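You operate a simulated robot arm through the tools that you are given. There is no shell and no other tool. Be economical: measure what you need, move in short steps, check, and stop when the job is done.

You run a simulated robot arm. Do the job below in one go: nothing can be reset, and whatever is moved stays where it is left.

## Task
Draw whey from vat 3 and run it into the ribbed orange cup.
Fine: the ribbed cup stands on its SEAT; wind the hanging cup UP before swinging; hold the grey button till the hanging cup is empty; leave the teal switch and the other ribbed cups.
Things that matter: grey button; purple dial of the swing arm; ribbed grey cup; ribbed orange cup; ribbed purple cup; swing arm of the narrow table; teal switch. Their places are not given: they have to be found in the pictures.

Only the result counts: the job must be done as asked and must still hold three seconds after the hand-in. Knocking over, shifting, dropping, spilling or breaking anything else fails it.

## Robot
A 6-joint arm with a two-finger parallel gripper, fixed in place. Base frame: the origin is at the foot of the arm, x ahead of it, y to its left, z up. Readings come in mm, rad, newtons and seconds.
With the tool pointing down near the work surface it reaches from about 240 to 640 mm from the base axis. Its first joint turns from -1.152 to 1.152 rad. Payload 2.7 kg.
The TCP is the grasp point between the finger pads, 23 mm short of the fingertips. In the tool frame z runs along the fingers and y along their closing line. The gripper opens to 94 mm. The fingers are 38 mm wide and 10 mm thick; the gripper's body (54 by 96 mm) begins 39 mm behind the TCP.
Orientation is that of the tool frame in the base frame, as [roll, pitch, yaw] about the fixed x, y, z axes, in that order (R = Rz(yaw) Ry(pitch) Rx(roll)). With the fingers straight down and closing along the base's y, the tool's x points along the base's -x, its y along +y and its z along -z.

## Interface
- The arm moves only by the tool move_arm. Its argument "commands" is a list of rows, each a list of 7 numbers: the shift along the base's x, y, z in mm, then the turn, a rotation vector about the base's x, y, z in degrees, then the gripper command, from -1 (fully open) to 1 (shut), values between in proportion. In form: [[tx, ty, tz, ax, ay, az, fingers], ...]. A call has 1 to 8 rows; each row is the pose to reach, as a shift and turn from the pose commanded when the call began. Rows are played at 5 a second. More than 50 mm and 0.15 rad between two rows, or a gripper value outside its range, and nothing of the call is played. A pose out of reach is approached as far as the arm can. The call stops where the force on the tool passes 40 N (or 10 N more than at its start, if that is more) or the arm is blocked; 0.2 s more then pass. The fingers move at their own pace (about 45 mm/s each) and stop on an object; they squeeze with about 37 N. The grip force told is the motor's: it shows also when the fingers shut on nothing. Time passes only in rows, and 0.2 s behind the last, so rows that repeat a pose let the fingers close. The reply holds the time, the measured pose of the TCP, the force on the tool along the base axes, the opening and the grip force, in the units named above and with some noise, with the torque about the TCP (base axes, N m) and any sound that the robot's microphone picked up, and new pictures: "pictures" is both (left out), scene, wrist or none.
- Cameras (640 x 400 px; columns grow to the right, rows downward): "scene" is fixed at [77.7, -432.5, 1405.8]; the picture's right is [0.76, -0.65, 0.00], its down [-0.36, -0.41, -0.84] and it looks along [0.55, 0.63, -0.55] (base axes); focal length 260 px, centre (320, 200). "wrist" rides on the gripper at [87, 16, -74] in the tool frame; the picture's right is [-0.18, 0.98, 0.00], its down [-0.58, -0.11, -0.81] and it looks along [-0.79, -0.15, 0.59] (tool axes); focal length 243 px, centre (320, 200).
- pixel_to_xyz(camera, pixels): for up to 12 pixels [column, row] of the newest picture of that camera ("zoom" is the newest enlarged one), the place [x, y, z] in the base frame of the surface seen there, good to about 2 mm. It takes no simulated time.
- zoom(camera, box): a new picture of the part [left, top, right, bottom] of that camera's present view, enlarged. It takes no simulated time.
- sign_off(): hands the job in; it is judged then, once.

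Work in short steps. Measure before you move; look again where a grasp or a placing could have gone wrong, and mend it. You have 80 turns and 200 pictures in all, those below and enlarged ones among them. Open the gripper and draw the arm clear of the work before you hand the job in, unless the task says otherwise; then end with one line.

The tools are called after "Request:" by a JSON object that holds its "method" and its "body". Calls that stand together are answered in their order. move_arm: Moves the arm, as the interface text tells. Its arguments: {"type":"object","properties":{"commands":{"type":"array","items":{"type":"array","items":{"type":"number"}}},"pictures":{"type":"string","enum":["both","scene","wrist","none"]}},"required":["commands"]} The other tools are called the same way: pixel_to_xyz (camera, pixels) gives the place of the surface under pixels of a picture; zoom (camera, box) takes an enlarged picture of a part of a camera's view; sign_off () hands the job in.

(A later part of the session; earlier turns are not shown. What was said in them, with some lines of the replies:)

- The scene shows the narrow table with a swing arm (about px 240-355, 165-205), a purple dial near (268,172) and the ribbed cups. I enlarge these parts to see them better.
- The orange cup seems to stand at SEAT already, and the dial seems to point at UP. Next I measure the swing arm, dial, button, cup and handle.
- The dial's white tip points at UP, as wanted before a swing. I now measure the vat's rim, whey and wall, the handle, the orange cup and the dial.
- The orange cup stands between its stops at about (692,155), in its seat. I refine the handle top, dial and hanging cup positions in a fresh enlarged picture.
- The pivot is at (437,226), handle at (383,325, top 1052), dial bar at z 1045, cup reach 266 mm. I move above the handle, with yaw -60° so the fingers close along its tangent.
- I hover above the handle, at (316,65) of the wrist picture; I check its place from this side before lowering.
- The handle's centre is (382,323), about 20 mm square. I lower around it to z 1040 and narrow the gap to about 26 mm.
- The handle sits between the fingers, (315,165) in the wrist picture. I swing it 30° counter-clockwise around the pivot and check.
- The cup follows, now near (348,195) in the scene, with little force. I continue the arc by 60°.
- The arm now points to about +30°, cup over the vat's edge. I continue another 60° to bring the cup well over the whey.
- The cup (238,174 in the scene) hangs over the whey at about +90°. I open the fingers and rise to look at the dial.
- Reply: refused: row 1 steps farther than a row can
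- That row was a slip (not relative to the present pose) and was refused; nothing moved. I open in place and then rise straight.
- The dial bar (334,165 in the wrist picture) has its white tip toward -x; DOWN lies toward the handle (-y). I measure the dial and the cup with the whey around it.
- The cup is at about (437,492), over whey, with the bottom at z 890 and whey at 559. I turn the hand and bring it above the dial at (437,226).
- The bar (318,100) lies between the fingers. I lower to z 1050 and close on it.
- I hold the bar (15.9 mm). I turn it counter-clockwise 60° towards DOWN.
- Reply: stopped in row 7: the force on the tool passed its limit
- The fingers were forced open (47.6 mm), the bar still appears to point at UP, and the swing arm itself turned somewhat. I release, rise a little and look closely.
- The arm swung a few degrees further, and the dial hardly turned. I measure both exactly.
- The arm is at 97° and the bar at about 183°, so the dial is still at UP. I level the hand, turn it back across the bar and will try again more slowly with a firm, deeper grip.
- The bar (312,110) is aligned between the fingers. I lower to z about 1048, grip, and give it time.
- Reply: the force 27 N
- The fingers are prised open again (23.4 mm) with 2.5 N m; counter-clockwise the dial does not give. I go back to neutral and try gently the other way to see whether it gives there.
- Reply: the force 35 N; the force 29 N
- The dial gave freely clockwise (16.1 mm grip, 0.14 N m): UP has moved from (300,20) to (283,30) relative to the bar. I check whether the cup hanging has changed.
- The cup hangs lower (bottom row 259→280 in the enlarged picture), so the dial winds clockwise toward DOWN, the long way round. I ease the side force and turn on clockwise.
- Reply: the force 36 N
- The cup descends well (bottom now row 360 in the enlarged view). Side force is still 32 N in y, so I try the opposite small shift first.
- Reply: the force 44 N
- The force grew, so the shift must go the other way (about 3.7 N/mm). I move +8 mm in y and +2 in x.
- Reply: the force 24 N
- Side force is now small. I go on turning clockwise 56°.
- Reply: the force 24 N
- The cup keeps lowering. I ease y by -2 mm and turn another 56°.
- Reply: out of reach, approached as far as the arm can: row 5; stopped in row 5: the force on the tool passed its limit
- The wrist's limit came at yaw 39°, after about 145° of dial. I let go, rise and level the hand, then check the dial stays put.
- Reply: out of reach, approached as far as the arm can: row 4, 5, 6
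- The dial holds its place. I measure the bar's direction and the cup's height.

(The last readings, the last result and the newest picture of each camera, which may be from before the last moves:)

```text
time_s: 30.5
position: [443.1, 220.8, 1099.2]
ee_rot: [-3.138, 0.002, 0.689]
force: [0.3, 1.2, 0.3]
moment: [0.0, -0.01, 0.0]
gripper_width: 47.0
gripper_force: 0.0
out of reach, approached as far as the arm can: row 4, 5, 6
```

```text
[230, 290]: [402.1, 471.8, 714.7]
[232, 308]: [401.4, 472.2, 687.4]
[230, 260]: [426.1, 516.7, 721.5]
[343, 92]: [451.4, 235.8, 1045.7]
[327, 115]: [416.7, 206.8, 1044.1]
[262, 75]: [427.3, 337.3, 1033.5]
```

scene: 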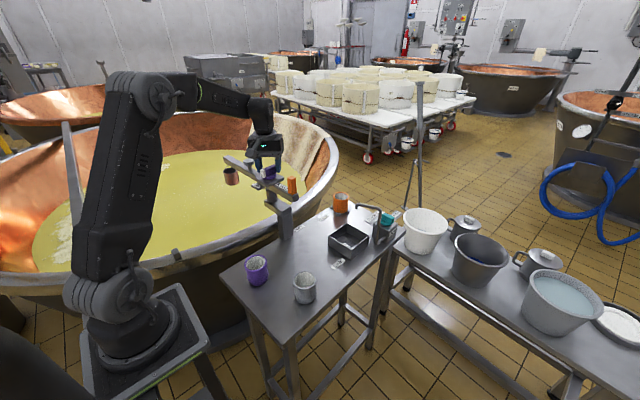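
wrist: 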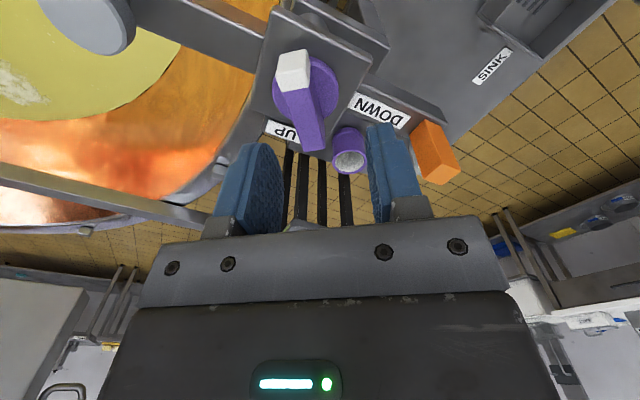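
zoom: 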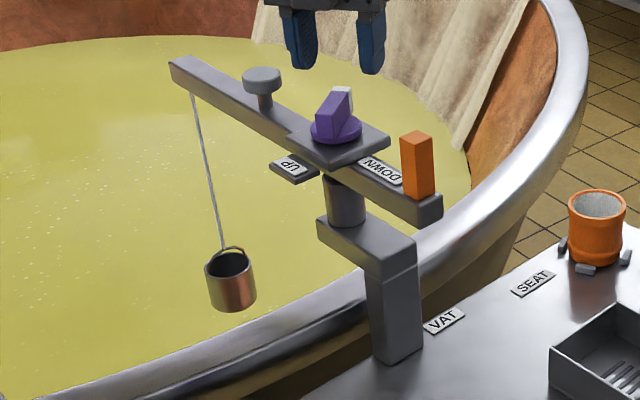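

The bar points to 40° and the cup's bottom is at z 685 (1.4 mm per degree), so about 125° more is needed to DOWN. I turn the free hand +180° for a new grip.

Request:
{"method": "move_arm", "body": {"commands": [[0, 0, 0, 0, 0, 8, 0], [0, 0, 0, 0, 0, 16, 0], [0, 0, 0, 0, 0, 24, 0], [0, 0, 0, 0, 0, 32, 0], [0, 0, 0, 0, 0, 40, 0], [0, 0, 0, 0, 0, 48, 0], [0, 0, 0, 0, 0, 56, 0], [0, 0, 0, 0, 0, 64, 0]], "pictures": "none"}}

Request:
{"method": "move_arm", "body": {"commands": [[0, 0, 0, 0, 0, 8, 0], [0, 0, 0, 0, 0, 16, 0], [0, 0, 0, 0, 0, 24, 0], [0, 0, 0, 0, 0, 32, 0], [0, 0, 0, 0, 0, 40, 0], [0, 0, 0, 0, 0, 48, 0], [0, 0, 0, 0, 0, 56, 0], [0, 0, 0, 0, 0, 64, 0]], "pictures": "none"}}

Request:
{"method": "move_arm", "body": {"commands": [[0, 0, 0, 0, 0, 8, 0], [0, 0, 0, 0, 0, 16, 0], [0, 0, 0, 0, 0, 24, 0], [0, 0, 0, 0, 0, 32, 0], [0, 0, 0, 0, 0, 40, 0], [0, 0, 0, 0, 0, 48, 0], [0, 0, 0, 0, 0, 52, 0], [0, 0, -10, 0, 0, 52, 0]], "pictures": "wrist"}}

```text
time_s: 32.3
position: [442.8, 219.9, 1097.8]
ee_rot: [3.141, 0.002, 1.802]
force: [-0.9, 0.9, 0.0]
moment: [0.0, -0.01, -0.02]
gripper_width: 46.9
gripper_force: 0.1
```

```text
time_s: 34.1
position: [443.9, 221.1, 1099.1]
ee_rot: [3.141, 0.001, 2.919]
force: [0.5, 0.0, -0.1]
moment: [0.01, 0.0, -0.01]
gripper_width: 47.0
gripper_force: 0.3
```

```text
time_s: 35.9
position: [443.2, 220.2, 1087.0]
ee_rot: [-3.141, 0.002, -2.458]
force: [0.0, 0.6, 0.2]
moment: [-0.01, 0.01, -0.02]
gripper_width: 46.8
gripper_force: 0.0
```

wrist: 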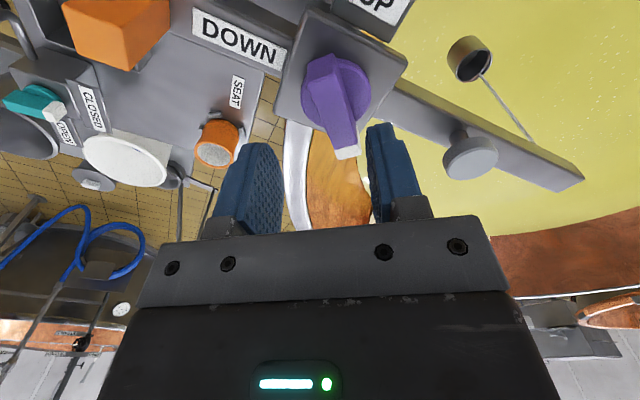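

The hand is about 8 mm off to (443,220.5). I shift to (437.5,228), lower to z 1049 and grip.

Request:
{"method": "move_arm", "body": {"commands": [[-5.6, 7.6, 0, 0, 0, 0, 0], [-5.6, 7.6, -20, 0, 0, 0, 0], [-5.6, 7.6, -38, 0, 0, 0, 0], [-5.6, 7.6, -38, 0, 0, 0, 0.6], [-5.6, 7.6, -38, 0, 0, 0, 1], [-5.6, 7.6, -38, 0, 0, 0, 1], [-5.6, 7.6, -38, 0, 0, 0, 1]], "pictures": "wrist"}}

```text
time_s: 37.5
position: [437.5, 228.6, 1050.0]
ee_rot: [3.14, 0.002, -2.463]
force: [-3.3, 0.9, -1.2]
moment: [0.2, -0.35, 0.06]
gripper_width: 16.0
gripper_force: 45.0
```

wrist: 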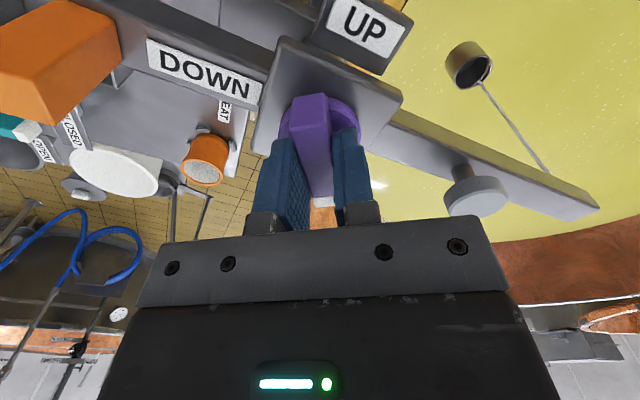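

A good grip with little side force. I turn clockwise 60°, and then further towards DOWN.

Request:
{"method": "move_arm", "body": {"commands": [[0, 0, 0, 0, 0, -7.5, 1], [0, 0, 0, 0, 0, -15, 1], [0, 0, 0, 0, 0, -22.5, 1], [0, 0, 0, 0, 0, -30, 1], [0, 0, 0, 0, 0, -37.5, 1], [0, 0, 0, 0, 0, -45, 1], [0, 0, 0, 0, 0, -52.5, 1], [0, 0, 0, 0, 0, -60, 1]], "pictures": "none"}}

Request:
{"method": "zoom", "body": {"camera": "scene", "box": [200, 140, 330, 250]}}

```text
time_s: 39.3
position: [438.1, 228.6, 1050.5]
ee_rot: [-3.142, 0.002, 2.772]
force: [3.5, 2.1, 1.1]
moment: [-0.57, -1.53, 0.08]
gripper_width: 15.8
gripper_force: 45.2
```

```text
3.64 times, centred on (265, 195) of scene
```

zoom: 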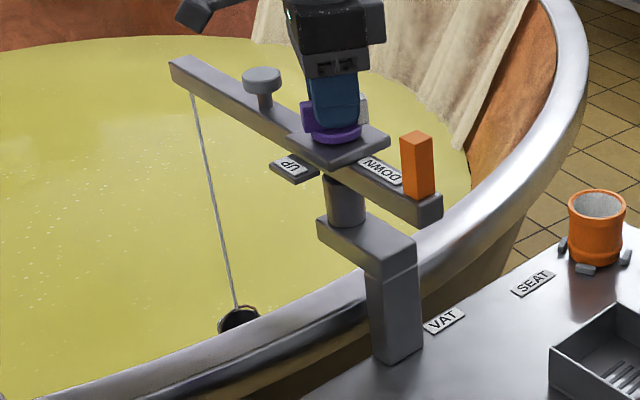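

The cup dips out of sight behind the rim; the dial points about to -20°. I turn the remaining ~62° in smaller steps.

Request:
{"method": "move_arm", "body": {"commands": [[0, 0, 0, 0, 0, -7, 1], [0, 0, 0, 0, 0, -14, 1], [0, 0, 0, 0, 0, -21, 1], [0, 0, 0, 0, 0, -28, 1], [0, 0, 0, 0, 0, -35, 1], [0, 0, 0, 0, 0, -42, 1], [0, 0, 0, 0, 0, -49, 1], [0, 0, 0, 0, 0, -56, 1]], "pictures": "wrist"}}

```text
time_s: 41.1
position: [437.7, 227.3, 1051.1]
ee_rot: [3.141, 0.004, 1.796]
force: [-3.8, -7.5, 13.0]
moment: [-0.72, -0.26, 0.06]
gripper_width: 15.7
gripper_force: 44.9
```

wrist: 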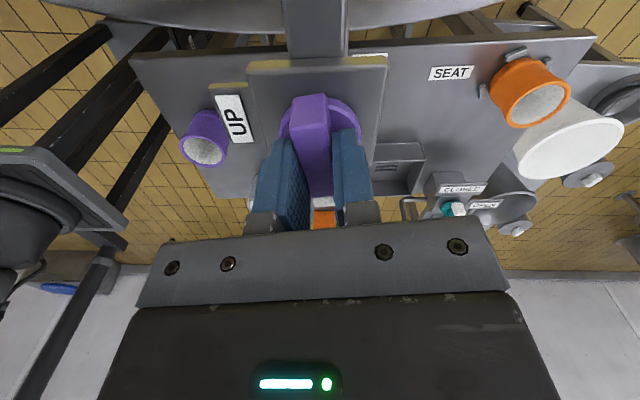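

The tip is at about -77°, with DOWN at -83°. I turn the last bit carefully.

Request:
{"method": "move_arm", "body": {"commands": [[0, 0, 0, 0, 0, -2, 1], [0, 0, 0, 0, 0, -4, 1], [0, 0, 0, 0, 0, -6, 1], [0, 0, 0, 0, 0, -8, 1]], "pictures": "none"}}

```text
time_s: 42.1
position: [437.7, 227.5, 1050.5]
ee_rot: [3.14, 0.003, 1.658]
force: [-9.7, -5.4, 23.6]
moment: [-1.32, 0.3, 0.0]
gripper_width: 15.9
gripper_force: 45.4
```

No stop is felt yet. I relieve the vertical force and turn a little more, watching the torque.

Request:
{"method": "move_arm", "body": {"commands": [[0, 0, 2, 0, 0, -2, 1], [0, 0, 3, 0, 0, -4, 1], [0, 0, 3, 0, 0, -6, 1], [0, 0, 3, 0, 0, -8, 1]], "pictures": "wrist"}}

Request:
{"method": "zoom", "body": {"camera": "scene", "box": [200, 140, 330, 250]}}

```text
time_s: 43.1
position: [436.8, 228.3, 1050.6]
ee_rot: [-3.138, 0.005, 1.516]
force: [1.1, -7.8, -20.9]
moment: [1.22, -0.54, 0.09]
gripper_width: 16.0
gripper_force: 44.9
```

wrist: 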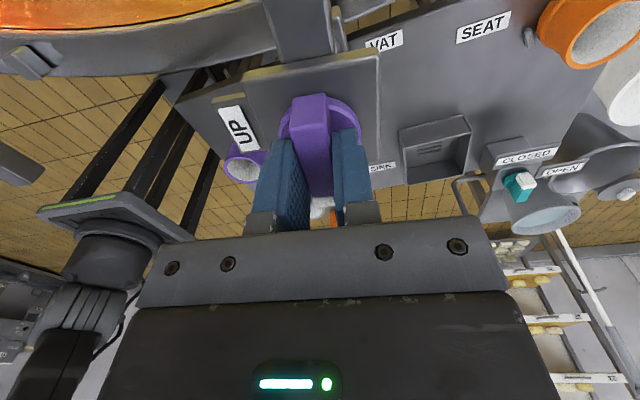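

```text
3.64 times, centred on (265, 195) of scene
```

zoom: 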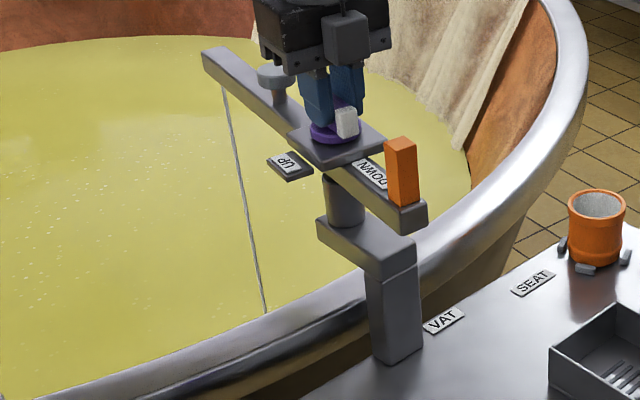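

The dial is at its end stop: it now drags the swing arm, whose line sinks at (265,310) into the whey. I wait a moment for filling, then start winding back counter-clockwise.

Request:
{"method": "move_arm", "body": {"commands": [[0, 0, -1, 0, 0, 0, 1], [0, 0, -1, 0, 0, 0, 1], [0, 0, -1, 0, 0, 0, 1], [0, 0, -1, 0, 0, 0, 1], [0, 0, -1, 0, 0, 0, 1], [0, 0, -1, 0, 0, 0, 1], [0, 0, -1, 0, 0, 0, 1], [0, 0, -1, 0, 0, 0, 1]], "pictures": "none"}}

Request:
{"method": "move_arm", "body": {"commands": [[0, 0, 0, 0, 0, 7, 1], [0, 0, 0, 0, 0, 14, 1], [0, 0, 0, 0, 0, 21, 1], [0, 0, 0, 0, 0, 28, 1], [0, 0, 0, 0, 0, 35, 1], [0, 0, 0, 0, 0, 42, 1], [0, 0, 0, 0, 0, 49, 1], [0, 0, 0, 0, 0, 56, 1]], "pictures": "wrist"}}

Request:
{"method": "zoom", "body": {"camera": "scene", "box": [200, 140, 330, 250]}}

```text
time_s: 44.9
position: [437.4, 227.4, 1050.5]
ee_rot: [-3.14, 0.004, 1.519]
force: [4.8, -3.1, -25.0]
moment: [-1.2, -0.39, -0.02]
gripper_width: 16.0
gripper_force: 45.1
```

```text
time_s: 46.7
position: [437.8, 227.9, 1051.9]
ee_rot: [-3.139, 0.001, 2.5]
force: [-2.0, -5.4, -22.9]
moment: [-0.54, -1.0, -0.01]
gripper_width: 15.9
gripper_force: 45.2
```

wrist: 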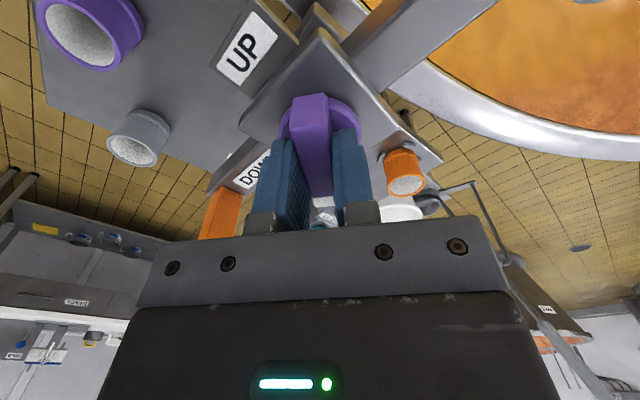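

```text
3.64 times, centred on (265, 195) of scene
```

zoom: 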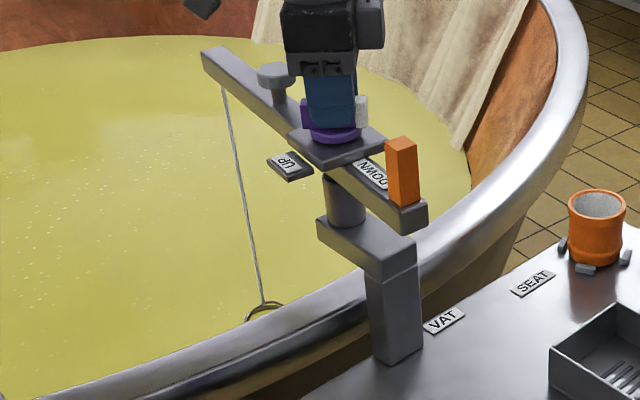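

The swing arm stays while the dial turns; the cup rises (262,310). I continue winding counter-clockwise.

Request:
{"method": "move_arm", "body": {"commands": [[0, 0, -1, 0, 0, 7, 1], [0, 0, -2, 0, 0, 14, 1], [0, 0, -2, 0, 0, 21, 1], [0, 0, -2, 0, 0, 28, 1], [0, 0, -2, 0, 0, 35, 1], [0, 0, -2, 0, 0, 42, 1], [0, 0, -2, 0, 0, 49, 1], [0, 0, -2, 0, 0, 56, 1]], "pictures": "none"}}

Request:
{"method": "zoom", "body": {"camera": "scene", "box": [200, 140, 330, 250]}}

```text
time_s: 48.5
position: [438.0, 228.5, 1050.3]
ee_rot: [3.141, 0.005, -2.807]
force: [4.5, 10.1, 5.4]
moment: [-0.36, 1.29, -0.03]
gripper_width: 15.8
gripper_force: 45.1
```

```text
3.64 times, centred on (265, 195) of scene
```

zoom: 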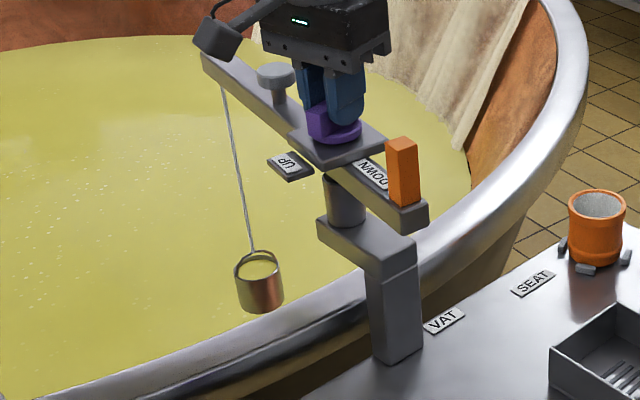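

The cup is full of whey. I wind on 60°.

Request:
{"method": "move_arm", "body": {"commands": [[0, 1, 0, 0, 0, 7.5, 1], [0, 1, 0, 0, 0, 15, 1], [0, 1, 0, 0, 0, 22.5, 1], [0, 1, 0, 0, 0, 30, 1], [0, 1, 0, 0, 0, 37.5, 1], [0, 1, 0, 0, 0, 45, 1], [0, 1, 0, 0, 0, 52.5, 1], [0, 1, 0, 0, 0, 60, 1]], "pictures": "none"}}

Request:
{"method": "zoom", "body": {"camera": "scene", "box": [200, 140, 330, 250]}}

```text
time_s: 50.3
position: [437.9, 229.0, 1051.0]
ee_rot: [3.139, 0.0, -1.759]
force: [-7.1, 2.8, 13.2]
moment: [-0.68, 0.4, -0.04]
gripper_width: 15.9
gripper_force: 45.6
```

```text
3.64 times, centred on (265, 195) of scene
```

zoom: 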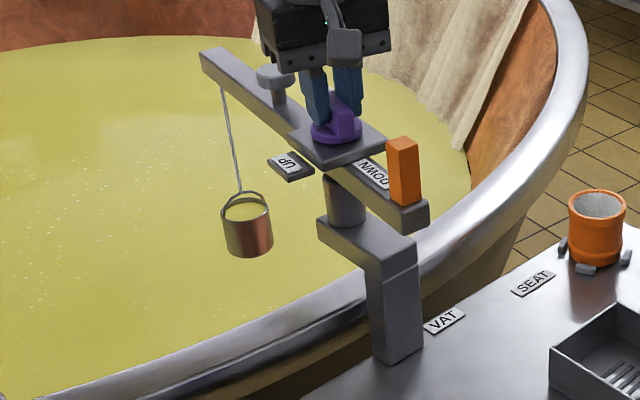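

The cup is rising, full. I keep turning as far as the wrist allows.

Request:
{"method": "move_arm", "body": {"commands": [[0, 0, 0, 0, 0, 7, 1], [0, 0, 0, 0, 0, 14, 1], [0, 0, 0, 0, 0, 21, 1], [0, 0, 0, 0, 0, 28, 1], [0, 0, 0, 0, 0, 35, 1], [0, 0, 0, 0, 0, 42, 1], [0, 0, 0, 0, 0, 49, 1]], "pictures": "none"}}

```text
time_s: 51.9
position: [436.8, 229.0, 1051.1]
ee_rot: [-3.14, 0.003, -0.904]
force: [-13.6, 7.3, 18.3]
moment: [-0.53, -0.02, -0.04]
gripper_width: 16.1
gripper_force: 44.6
```

Still free at yaw 308°. I go on in small steps the remaining about 48°.

Request:
{"method": "move_arm", "body": {"commands": [[0, 0, 1, 0, 0, 6, 1], [0, 0, 1, 0, 0, 12, 1], [0, 0, 1, 0, 0, 18, 1], [0, 0, 1, 0, 0, 24, 1], [0, 0, 1, 0, 0, 30, 1], [0, 0, 1, 0, 0, 36, 1]], "pictures": "wrist"}}

Request:
{"method": "zoom", "body": {"camera": "scene", "box": [200, 140, 330, 250]}}

```text
time_s: 53.3
position: [436.1, 228.6, 1050.2]
ee_rot: [3.14, 0.004, -0.277]
force: [-19.3, -1.3, 2.6]
moment: [0.15, -1.04, -0.08]
gripper_width: 16.0
gripper_force: 45.0
```

wrist: 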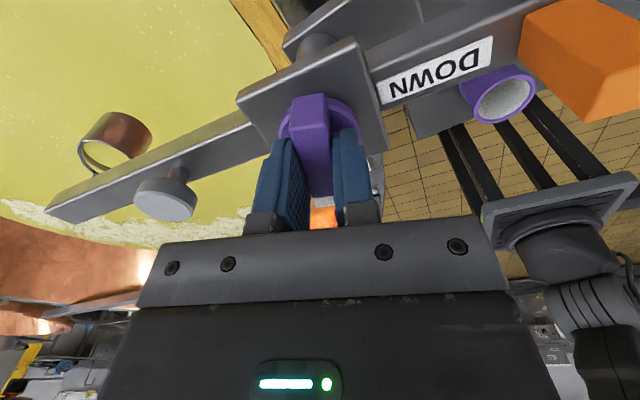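

```text
3.64 times, centred on (265, 195) of scene
```

zoom: 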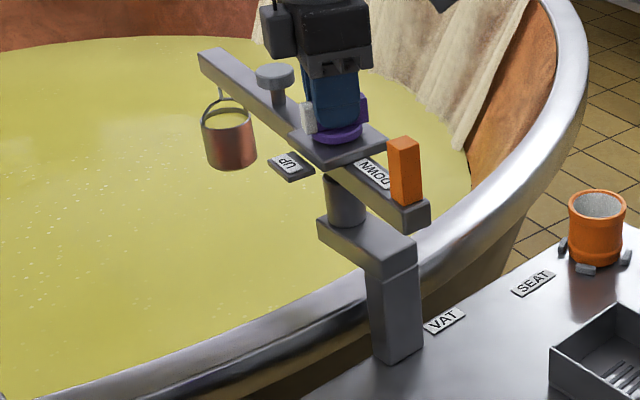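

Tip is at about 164°; UP is near 175°. I turn the last degrees slowly until the torque rises.

Request:
{"method": "move_arm", "body": {"commands": [[1, 0, 0, 0, 0, 3, 1], [2, 0, 0, 0, 0, 6, 1], [2, 0, 0, 0, 0, 9, 1], [2, 0, 0, 0, 0, 12, 1], [2, 0, 0, 0, 0, 15, 1]], "pictures": "wrist"}}

Request:
{"method": "zoom", "body": {"camera": "scene", "box": [200, 140, 330, 250]}}

```text
time_s: 54.5
position: [436.3, 229.5, 1051.7]
ee_rot: [3.138, 0.01, -0.015]
force: [-33.7, 0.3, -0.4]
moment: [0.17, 0.14, -0.05]
gripper_width: 16.1
gripper_force: 44.7
```

wrist: 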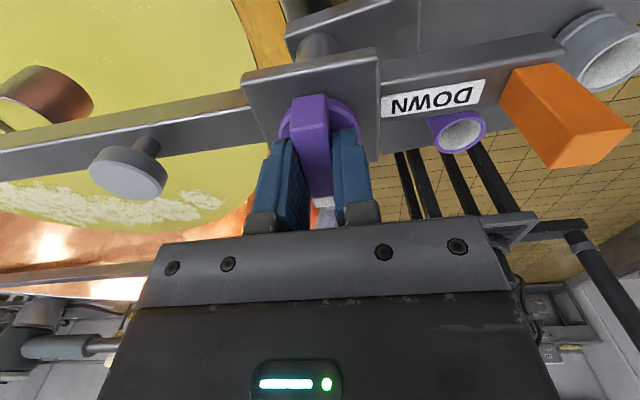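

```text
3.64 times, centred on (265, 195) of scene
```

zoom: 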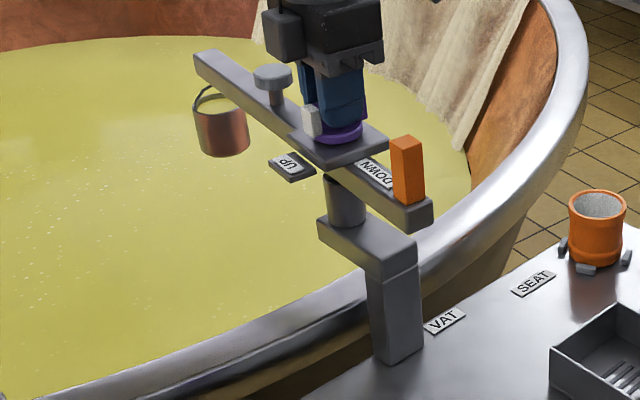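

The arm began to follow (handle 404→407 in the enlarged view), so the dial is at UP with the cup close under the arm. I let go and rise.

Request:
{"method": "move_arm", "body": {"commands": [[0, 0, 0, 0, 0, 0, 0.3], [0, 0, 0, 0, 0, 0, 0], [0, 0, 0, 0, 0, 0, 0], [0, 0, 35, 0, 0, 0, 0], [0, 0, 70, 0, 0, 0, 0], [0, 0, 90, 0, 0, 0, 0]], "pictures": "wrist"}}

Request:
{"method": "zoom", "body": {"camera": "scene", "box": [210, 140, 310, 210]}}

```text
time_s: 55.9
position: [438.8, 228.8, 1140.9]
ee_rot: [-3.14, 0.002, -0.017]
force: [-0.8, 0.6, -1.2]
moment: [-0.02, -0.03, -0.01]
gripper_width: 47.2
gripper_force: 0.0
```

wrist: 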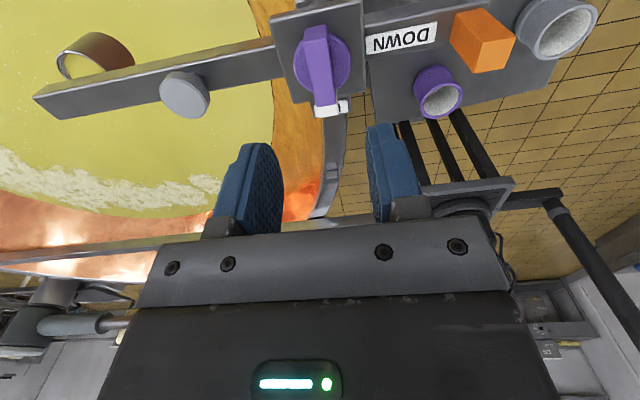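

```text
5.71 times, centred on (260, 175) of scene
```

zoom: 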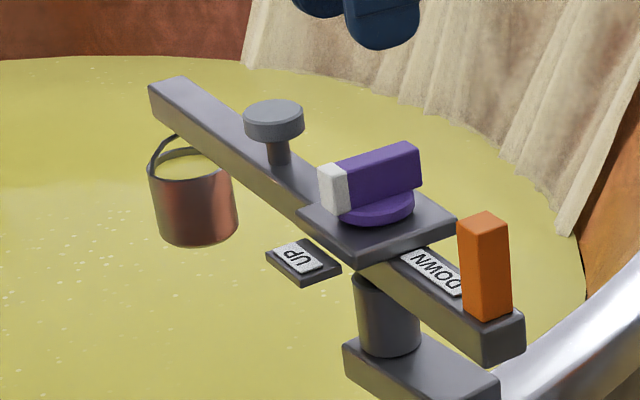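

The dial points at UP and the whey-filled cup is up. I measure arm, dial and cup height.

Request:
{"method": "pixel_to_xyz", "body": {"camera": "zoom", "pixels": [[333, 165], [408, 147], [485, 222], [272, 110], [178, 82], [195, 242], [195, 215]]}}

Request:
{"method": "pixel_to_xyz", "body": {"camera": "wrist", "pixels": [[318, 30], [326, 100], [497, 47], [470, 60], [45, 95]]}}

Request:
{"method": "zoom", "body": {"camera": "scene", "box": [310, 170, 420, 280]}}

```text
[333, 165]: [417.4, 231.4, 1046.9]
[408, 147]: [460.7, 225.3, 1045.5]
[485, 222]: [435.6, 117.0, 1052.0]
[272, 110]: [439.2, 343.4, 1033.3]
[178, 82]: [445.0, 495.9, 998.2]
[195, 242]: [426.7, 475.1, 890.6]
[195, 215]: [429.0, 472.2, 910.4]
```

```text
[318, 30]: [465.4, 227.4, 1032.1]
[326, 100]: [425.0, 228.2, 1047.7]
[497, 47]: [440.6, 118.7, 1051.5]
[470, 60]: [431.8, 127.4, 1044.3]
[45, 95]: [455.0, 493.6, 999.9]
```

```text
3.64 times, centred on (365, 225) of scene
```

zoom: 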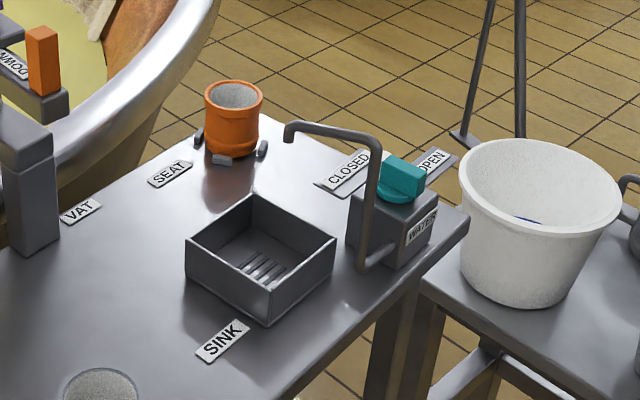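

Cup bottom is at 890 as at the start, clear of rim and ribbed cup. I measure the orange cup's rim for the target angle.

Request:
{"method": "pixel_to_xyz", "body": {"camera": "zoom", "pixels": [[207, 95], [261, 95], [234, 82], [234, 107], [221, 84], [249, 84], [214, 106], [254, 105]]}}

```text
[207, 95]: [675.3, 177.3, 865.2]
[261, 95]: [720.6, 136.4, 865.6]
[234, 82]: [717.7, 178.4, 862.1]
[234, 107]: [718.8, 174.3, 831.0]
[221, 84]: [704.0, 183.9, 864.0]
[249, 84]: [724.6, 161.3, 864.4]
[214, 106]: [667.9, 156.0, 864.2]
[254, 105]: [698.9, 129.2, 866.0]
```

The orange rim is centred at (697,157), z 865, so the arm must point to -15°. I move the hand back to the handle at (438,116), turning to yaw -90°.

Request:
{"method": "move_arm", "body": {"commands": [[0, -14, 0, 0, 0, -8, 0], [0, -28, 0, 0, 0, -16, 0], [0, -42, 0, 0, 0, -24, 0], [0, -56, 0, 0, 0, -32, 0], [0, -70, 0, 0, 0, -40, 0], [0, -84, 0, 0, 0, -48, 0], [0, -98, 0, 0, 0, -56, 0], [0, -113, 0, 0, 0, -64, 0]], "pictures": "none"}}

Request:
{"method": "move_arm", "body": {"commands": [[0, 0, -10, 0, 0, -8, 0], [0, 0, -20, 0, 0, -16, 0], [0, 0, -30, 0, 0, -25, 0], [0, 0, -35, 0, 0, -25, 0]], "pictures": "wrist"}}

```text
time_s: 57.7
position: [439.8, 116.7, 1141.3]
ee_rot: [-3.141, 0.003, -1.137]
force: [0.6, 0.2, -0.6]
moment: [-0.04, 0.01, -0.01]
gripper_width: 46.8
gripper_force: 0.0
```

```text
refused: row 3 steps farther than a row can; nothing moved
```

The last step was just over the turn limit; I repeat it in smaller steps.

Request:
{"method": "move_arm", "body": {"commands": [[-0.5, 0, -8, 0, 0, -8, 0], [-1, 0, -16, 0, 0, -16, 0], [-1.5, 0, -24, 0, 0, -24, 0], [-1.5, 0, -35, 0, 0, -25, 0]], "pictures": "wrist"}}

```text
time_s: 58.7
position: [438.4, 117.3, 1106.5]
ee_rot: [-3.14, 0.002, -1.571]
force: [-0.2, 0.7, 0.6]
moment: [0.01, 0.01, 0.0]
gripper_width: 46.9
gripper_force: 0.1
```

wrist: 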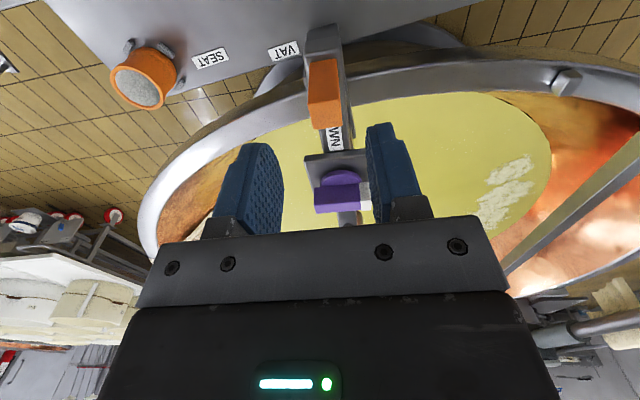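

The handle (323,95) is centred. I lower to z 1040 and narrow around it.

Request:
{"method": "move_arm", "body": {"commands": [[0, 0, -35, 0, 0, 0, 0], [0, 0, -66, 0, 0, 0, 0], [0, 0, -66, 0, 0, 0, 0.3], [0, 0, -66, 0, 0, 0, 0.5], [0, 0, -66, 0, 0, 0, 0.5]], "pictures": "wrist"}}

```text
time_s: 59.9
position: [437.6, 113.9, 1039.7]
ee_rot: [3.14, 0.001, -1.572]
force: [-0.6, 0.6, -0.3]
moment: [-0.01, -0.01, -0.01]
gripper_width: 23.9
gripper_force: 0.4
```

wrist: 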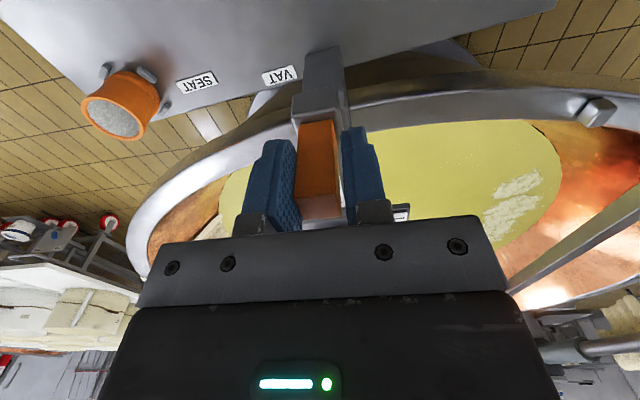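

I hold the handle loosely. I swing clockwise slowly, 30° first.

Request:
{"method": "move_arm", "body": {"commands": [[-3.9, 0, 0, 0, 0, -2, 0.5], [-11.7, 0.6, 0, 0, 0, -6, 0.5], [-19.5, 1.6, 0, 0, 0, -10, 0.5], [-27.1, 3.2, 0, 0, 0, -14, 0.5], [-34.6, 5.3, 0, 0, 0, -18, 0.5], [-42, 8, 0, 0, 0, -22, 0.5], [-49.2, 11.1, 0, 0, 0, -26, 0.5], [-56.1, 14.8, 0, 0, 0, -30, 0.5]], "pictures": "scene"}}

```text
time_s: 61.7
position: [381.9, 132.1, 1039.8]
ee_rot: [-3.141, 0.0, -2.097]
force: [-0.2, 0.6, -0.9]
moment: [0.01, 0.0, 0.02]
gripper_width: 23.5
gripper_force: 0.0
```

scene: 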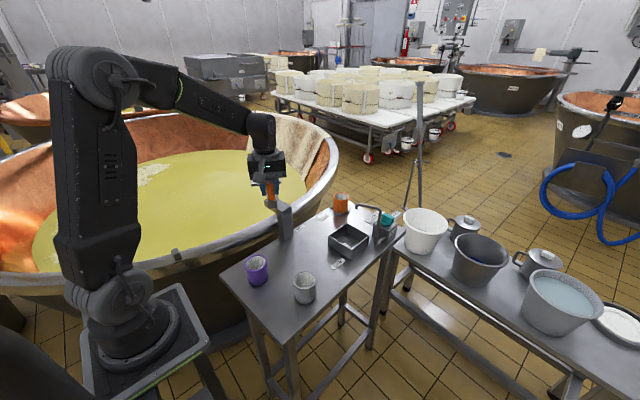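

The swing is calm, forces below 1 N. Another 32°.

Request:
{"method": "move_arm", "body": {"commands": [[-6.6, 4.1, 0, 0, 0, -4, 0.5], [-13, 8.6, 0, 0, 0, -8, 0.5], [-19, 13.6, 0, 0, 0, -12, 0.5], [-24.6, 19, 0, 0, 0, -16, 0.5], [-29.9, 24.8, 0, 0, 0, -20, 0.5], [-34.7, 31, 0, 0, 0, -24, 0.5], [-39.1, 37.4, 0, 0, 0, -28, 0.5], [-43.1, 44.2, 0, 0, 0, -32, 0.5]], "pictures": "none"}}

```text
time_s: 63.5
position: [339.8, 174.9, 1040.7]
ee_rot: [3.141, 0.002, -2.652]
force: [1.0, -0.6, 0.0]
moment: [-0.02, 0.0, 0.01]
gripper_width: 23.7
gripper_force: 0.3
```

Next 32° of the swing.

Request:
{"method": "move_arm", "body": {"commands": [[-3.4, 7, 0, 0, 0, -4, 0.5], [-6.4, 14.2, 0, 0, 0, -8, 0.5], [-8.8, 21.7, 0, 0, 0, -12, 0.5], [-10.7, 29.2, 0, 0, 0, -16, 0.5], [-12.1, 36.9, 0, 0, 0, -20, 0.5], [-13, 44.7, 0, 0, 0, -24, 0.5], [-13.3, 52.5, 0, 0, 0, -28, 0.5], [-13.1, 60.3, 0, 0, 0, -32, 0.5]], "pictures": "scene"}}

Request:
{"method": "zoom", "body": {"camera": "scene", "box": [250, 140, 380, 240]}}

```text
time_s: 65.3
position: [326.6, 235.7, 1040.4]
ee_rot: [3.14, 0.004, 3.071]
force: [1.4, -1.2, -0.4]
moment: [0.0, -0.01, -0.04]
gripper_width: 23.8
gripper_force: 0.7
```

scene: 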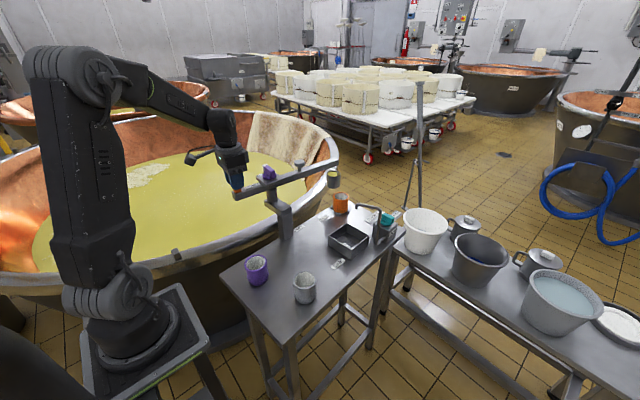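

```text
4.00 times, centred on (315, 190) of scene
```

zoom: 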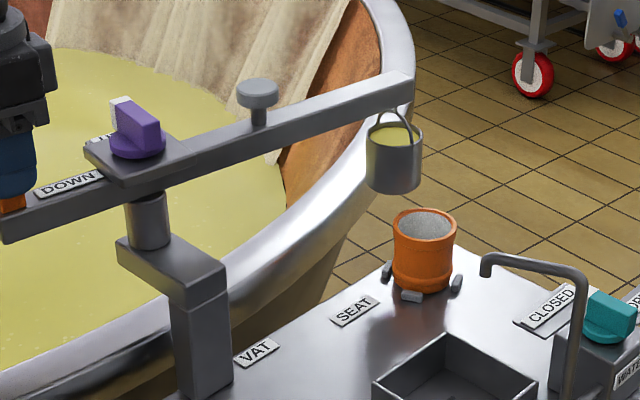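

The cup approaches above the orange cup. I swing the last 11°.

Request:
{"method": "move_arm", "body": {"commands": [[0.8, 7.8, 0, 0, 0, -4, 0.5], [2, 14.6, 0, 0, 0, -7.5, 0.5], [3, 19.3, 0, 0, 0, -10, 0.5], [3.7, 21.9, 0, 0, 0, -11.3, 0.5], [3.7, 21.9, 0, 0, 0, -11.3, 0.5]], "pictures": "wrist"}}

Request:
{"method": "zoom", "body": {"camera": "scene", "box": [310, 155, 380, 225]}}

Request:
{"method": "pixel_to_xyz", "body": {"camera": "zoom", "pixels": [[215, 120], [270, 120], [330, 120], [270, 150], [240, 190], [300, 190], [270, 215]]}}

```text
time_s: 66.5
position: [329.8, 256.6, 1040.7]
ee_rot: [-3.141, 0.003, 2.877]
force: [0.3, 0.5, 0.1]
moment: [0.04, 0.0, -0.03]
gripper_width: 23.1
gripper_force: 0.0
```

wrist: 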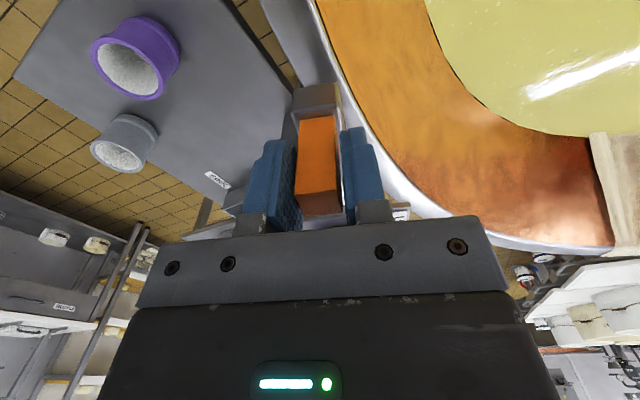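

```text
5.71 times, centred on (345, 190) of scene
```

zoom: 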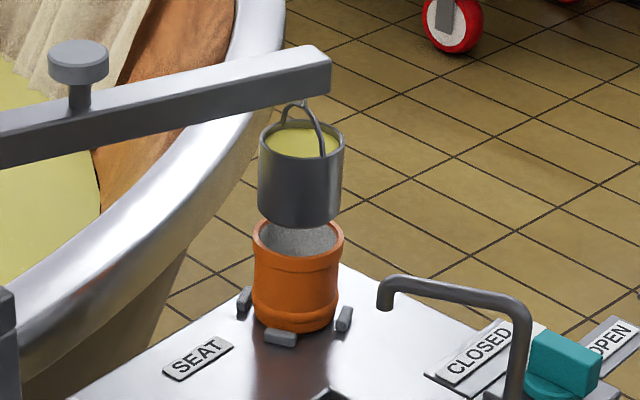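

```text
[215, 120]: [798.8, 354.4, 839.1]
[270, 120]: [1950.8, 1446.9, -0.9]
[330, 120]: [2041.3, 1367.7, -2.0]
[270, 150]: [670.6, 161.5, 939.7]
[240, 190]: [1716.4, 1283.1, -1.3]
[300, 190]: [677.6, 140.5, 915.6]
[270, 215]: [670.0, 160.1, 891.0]
```

The hanging cup's centre works out at (697,159), right over the orange cup (697,157). I open the fingers, rise, and measure the grey button.

Request:
{"method": "move_arm", "body": {"commands": [[0, 0, 0, 0, 0, 0, 0.1], [0, 0, 0, 0, 0, 0, 0.1], [0, 0, 35, 0, 0, 0, 0.1], [0, 0, 70, 0, 0, 0, 0.5], [0, 0, 100, 0, 0, 0, 1], [0, 0, 100, 0, 0, 0, 1]], "pictures": "none"}}

Request:
{"method": "zoom", "body": {"camera": "scene", "box": [300, 150, 370, 220]}}

Request:
{"method": "pixel_to_xyz", "body": {"camera": "zoom", "pixels": [[135, 88], [105, 88], [163, 88], [135, 81], [135, 94], [383, 230], [383, 250]]}}

```text
time_s: 67.9
position: [329.8, 255.4, 1141.3]
ee_rot: [3.141, 0.003, 2.875]
force: [0.1, 0.2, 0.1]
moment: [0.0, 0.0, 0.01]
gripper_width: 0.3
gripper_force: 29.9
```

```text
5.71 times, centred on (335, 185) of scene
```

zoom: 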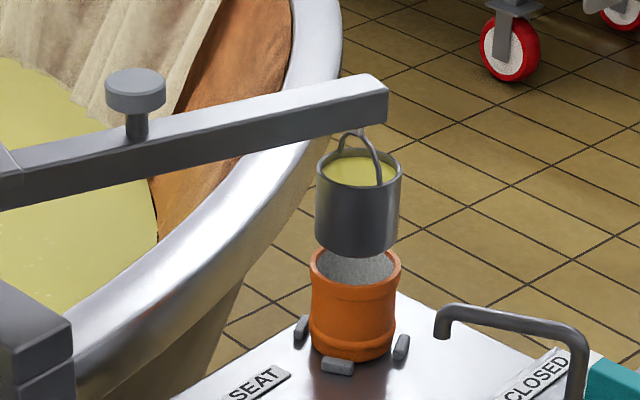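

```text
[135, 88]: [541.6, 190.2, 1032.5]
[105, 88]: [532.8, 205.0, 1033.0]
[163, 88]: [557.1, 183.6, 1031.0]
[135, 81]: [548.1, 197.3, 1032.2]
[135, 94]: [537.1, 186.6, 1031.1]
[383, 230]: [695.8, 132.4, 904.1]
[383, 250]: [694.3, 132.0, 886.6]
```

The button is at (549,197), top z 1032. With shut fingers I move above it.

Request:
{"method": "move_arm", "body": {"commands": [[36, -9, 0, 0, 0, 0, 1], [73, -19, 0, 0, 0, 0, 1], [110, -29, 0, 0, 0, 0, 1], [147, -39, 0, 0, 0, 0, 1], [184, -49, 0, 0, 0, 0, 1], [219, -58.5, 0, 0, 0, 0, 1], [219, -58.5, -35, 0, 0, 0, 1], [219, -58.5, -60, 0, 0, 0, 1]]}}

Request:
{"method": "zoom", "body": {"camera": "scene", "box": [290, 140, 390, 220]}}

```text
time_s: 69.7
position: [549.8, 199.5, 1081.8]
ee_rot: [-3.141, 0.002, 2.874]
force: [-0.1, -0.5, 0.1]
moment: [0.02, -0.02, -0.01]
gripper_width: 0.2
gripper_force: 36.8
```

scene: 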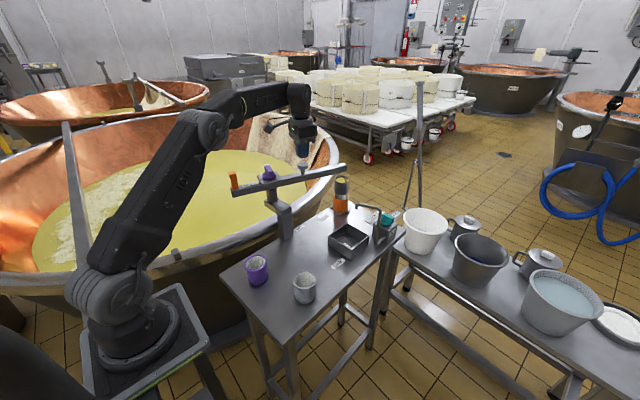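
wrist: 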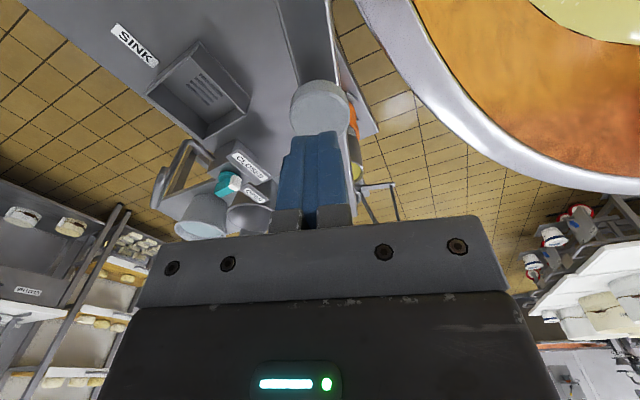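

```text
5.00 times, centred on (340, 180) of scene
```

zoom: 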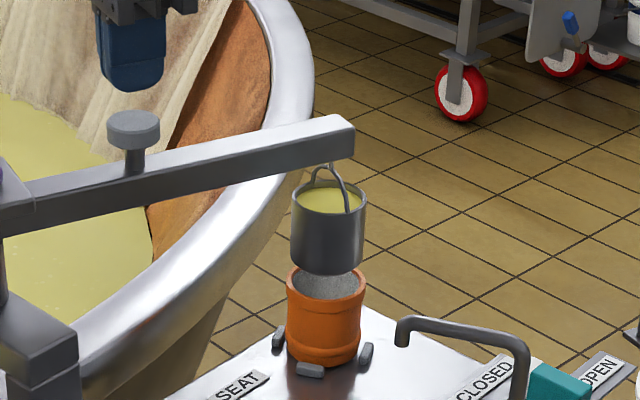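

Fingertips stand over the button; all is aligned. I press down about 8 mm and hold.

Request:
{"method": "move_arm", "body": {"commands": [[0, -1, -18, 0, 0, 0, 1], [0, -1, -26, 0, 0, 0, 1], [0, -1, -30, 0, 0, 0, 1], [0, -1, -34, 0, 0, 0, 1], [0, -1, -34, 0, 0, 0, 1], [0, -1, -34, 0, 0, 0, 1]], "pictures": "none"}}

Request:
{"method": "zoom", "body": {"camera": "scene", "box": [290, 140, 390, 220]}}

```text
time_s: 71.1
position: [548.8, 198.6, 1045.8]
ee_rot: [3.141, 0.002, 2.875]
force: [0.9, -0.6, 3.3]
moment: [-0.04, 0.0, 0.01]
gripper_width: 0.2
gripper_force: 36.8
heard: click
```

```text
5.00 times, centred on (340, 180) of scene
```

zoom: 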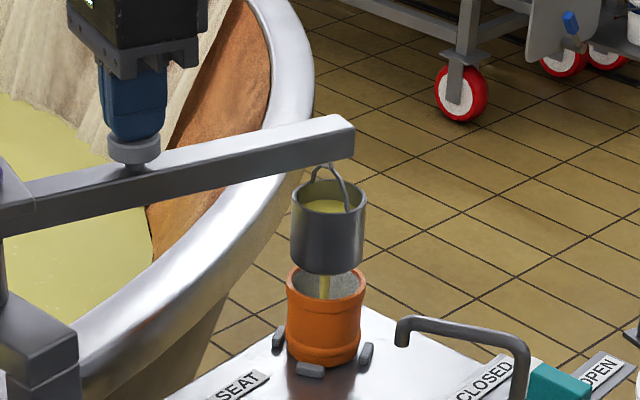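

A click was heard, and whey runs into the orange cup. I hold on.

Request:
{"method": "move_arm", "body": {"commands": [[0, 0, 0, 0, 0, 0, 1], [0, 0, 0, 0, 0, 0, 1], [0, 0, 0, 0, 0, 0, 1], [0, 0, 0, 0, 0, 0, 1], [0, 0, 0, 0, 0, 0, 1], [0, 0, 0, 0, 0, 0, 1], [0, 0, 0, 0, 0, 0, 1], [0, 0, 0, 0, 0, 0, 1]], "pictures": "none"}}

Request:
{"method": "move_arm", "body": {"commands": [[0, 0, 0, 0, 0, 0, 1], [0, 0, 0, 0, 0, 0, 1], [0, 0, 0, 0, 0, 0, 1], [0, 0, 0, 0, 0, 0, 1], [0, 0, 0, 0, 0, 0, 1], [0, 0, 0, 0, 0, 0, 1], [0, 0, 0, 0, 0, 0, 1], [0, 0, 0, 0, 0, 0, 1]], "pictures": "none"}}

Request:
{"method": "zoom", "body": {"camera": "scene", "box": [290, 140, 390, 220]}}

```text
time_s: 72.9
position: [548.9, 198.7, 1046.9]
ee_rot: [3.141, 0.0, 2.874]
force: [0.0, -0.1, 2.9]
moment: [-0.02, 0.05, 0.02]
gripper_width: 0.0
gripper_force: 36.9
```

```text
time_s: 74.7
position: [548.6, 198.4, 1047.6]
ee_rot: [-3.141, 0.002, 2.873]
force: [0.0, 0.4, 2.7]
moment: [0.02, 0.09, 0.02]
gripper_width: 0.1
gripper_force: 37.1
```

```text
5.00 times, centred on (340, 180) of scene
```

zoom: 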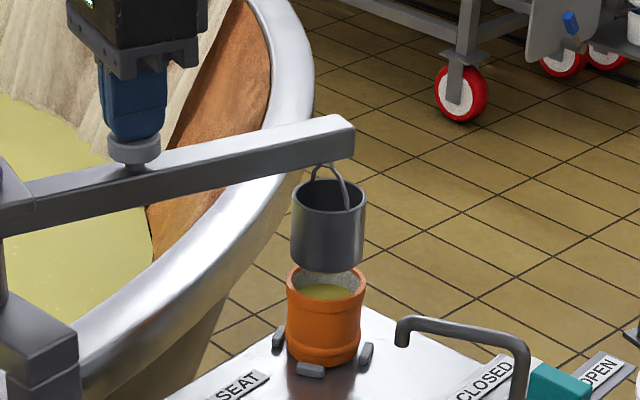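

The stream has stopped and whey stands in the orange cup. I hold a little longer to be sure that nothing is left.

Request:
{"method": "move_arm", "body": {"commands": [[0, 0, 0, 0, 0, 0, 1], [0, 0, 0, 0, 0, 0, 1], [0, 0, 0, 0, 0, 0, 1], [0, 0, 0, 0, 0, 0, 1], [0, 0, 0, 0, 0, 0, 1], [0, 0, 0, 0, 0, 0, 1], [0, 0, 0, 0, 0, 0, 1], [0, 0, 0, 0, 0, 0, 1]], "pictures": "none"}}

Request:
{"method": "zoom", "body": {"camera": "scene", "box": [320, 165, 365, 220]}}

```text
time_s: 76.5
position: [548.8, 197.6, 1046.5]
ee_rot: [-3.141, 0.002, 2.875]
force: [0.0, 0.0, 2.3]
moment: [0.03, 0.04, 0.02]
gripper_width: 0.0
gripper_force: 37.2
```

```text
7.27 times, centred on (342, 192) of scene
```

zoom: 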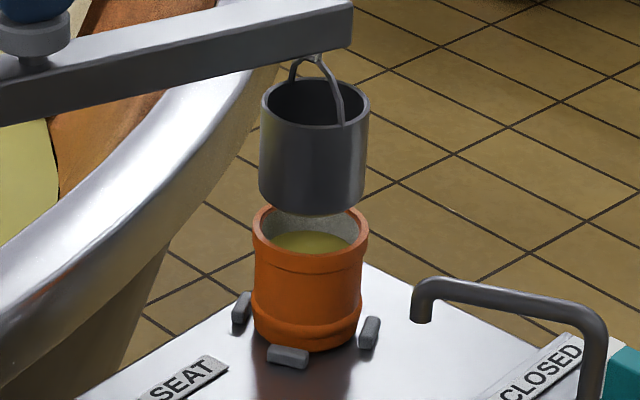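

The hanging cup is empty and dry below. I rise straight off the button, draw back and open the gripper.

Request:
{"method": "move_arm", "body": {"commands": [[0, 0, 30, 0, 0, 0, 1], [0, 0, 70, 0, 0, 0, 1], [0, 0, 115, 0, 0, 0, 1], [-35, 5, 140, 0, 0, 0, 0.5], [-75, 8, 160, 0, 0, 0, 0], [-115, 10, 180, 0, 0, 0, -0.5], [-155, 10, 190, 0, 0, 0, -1], [-155, 10, 190, 0, 0, 0, -1]], "pictures": "scene"}}

Request:
{"method": "zoom", "body": {"camera": "scene", "box": [220, 140, 420, 310]}}

```text
time_s: 78.3
position: [390.2, 208.0, 1236.8]
ee_rot: [-3.14, 0.002, 2.875]
force: [0.1, 0.6, 0.1]
moment: [-0.04, 0.02, 0.0]
gripper_width: 93.9
gripper_force: 0.1
```

scene: 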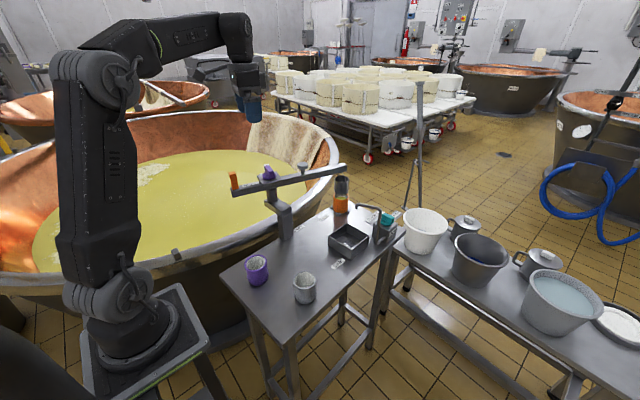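

```text
2.35 times, centred on (320, 225) of scene
```

zoom: 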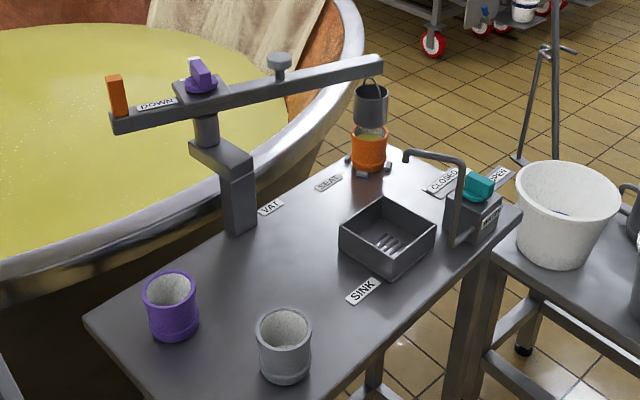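

Whey is in the orange cup on its seat, the other ribbed cups and the teal switch are untouched, and the hand is clear and open. I hand in.

Request:
{"method": "sign_off", "body": {}}

```text
The job is handed in.
```

I drew whey from the vat beside the narrow table and ran it into the ribbed orange cup. I took that vat to be vat 3, because it is the only one the swing arm reaches and I saw no number on it. The orange cup stands on its SEAT, the hanging cup is empty and wound UP, and the teal switch and the other ribbed cups were not touched.
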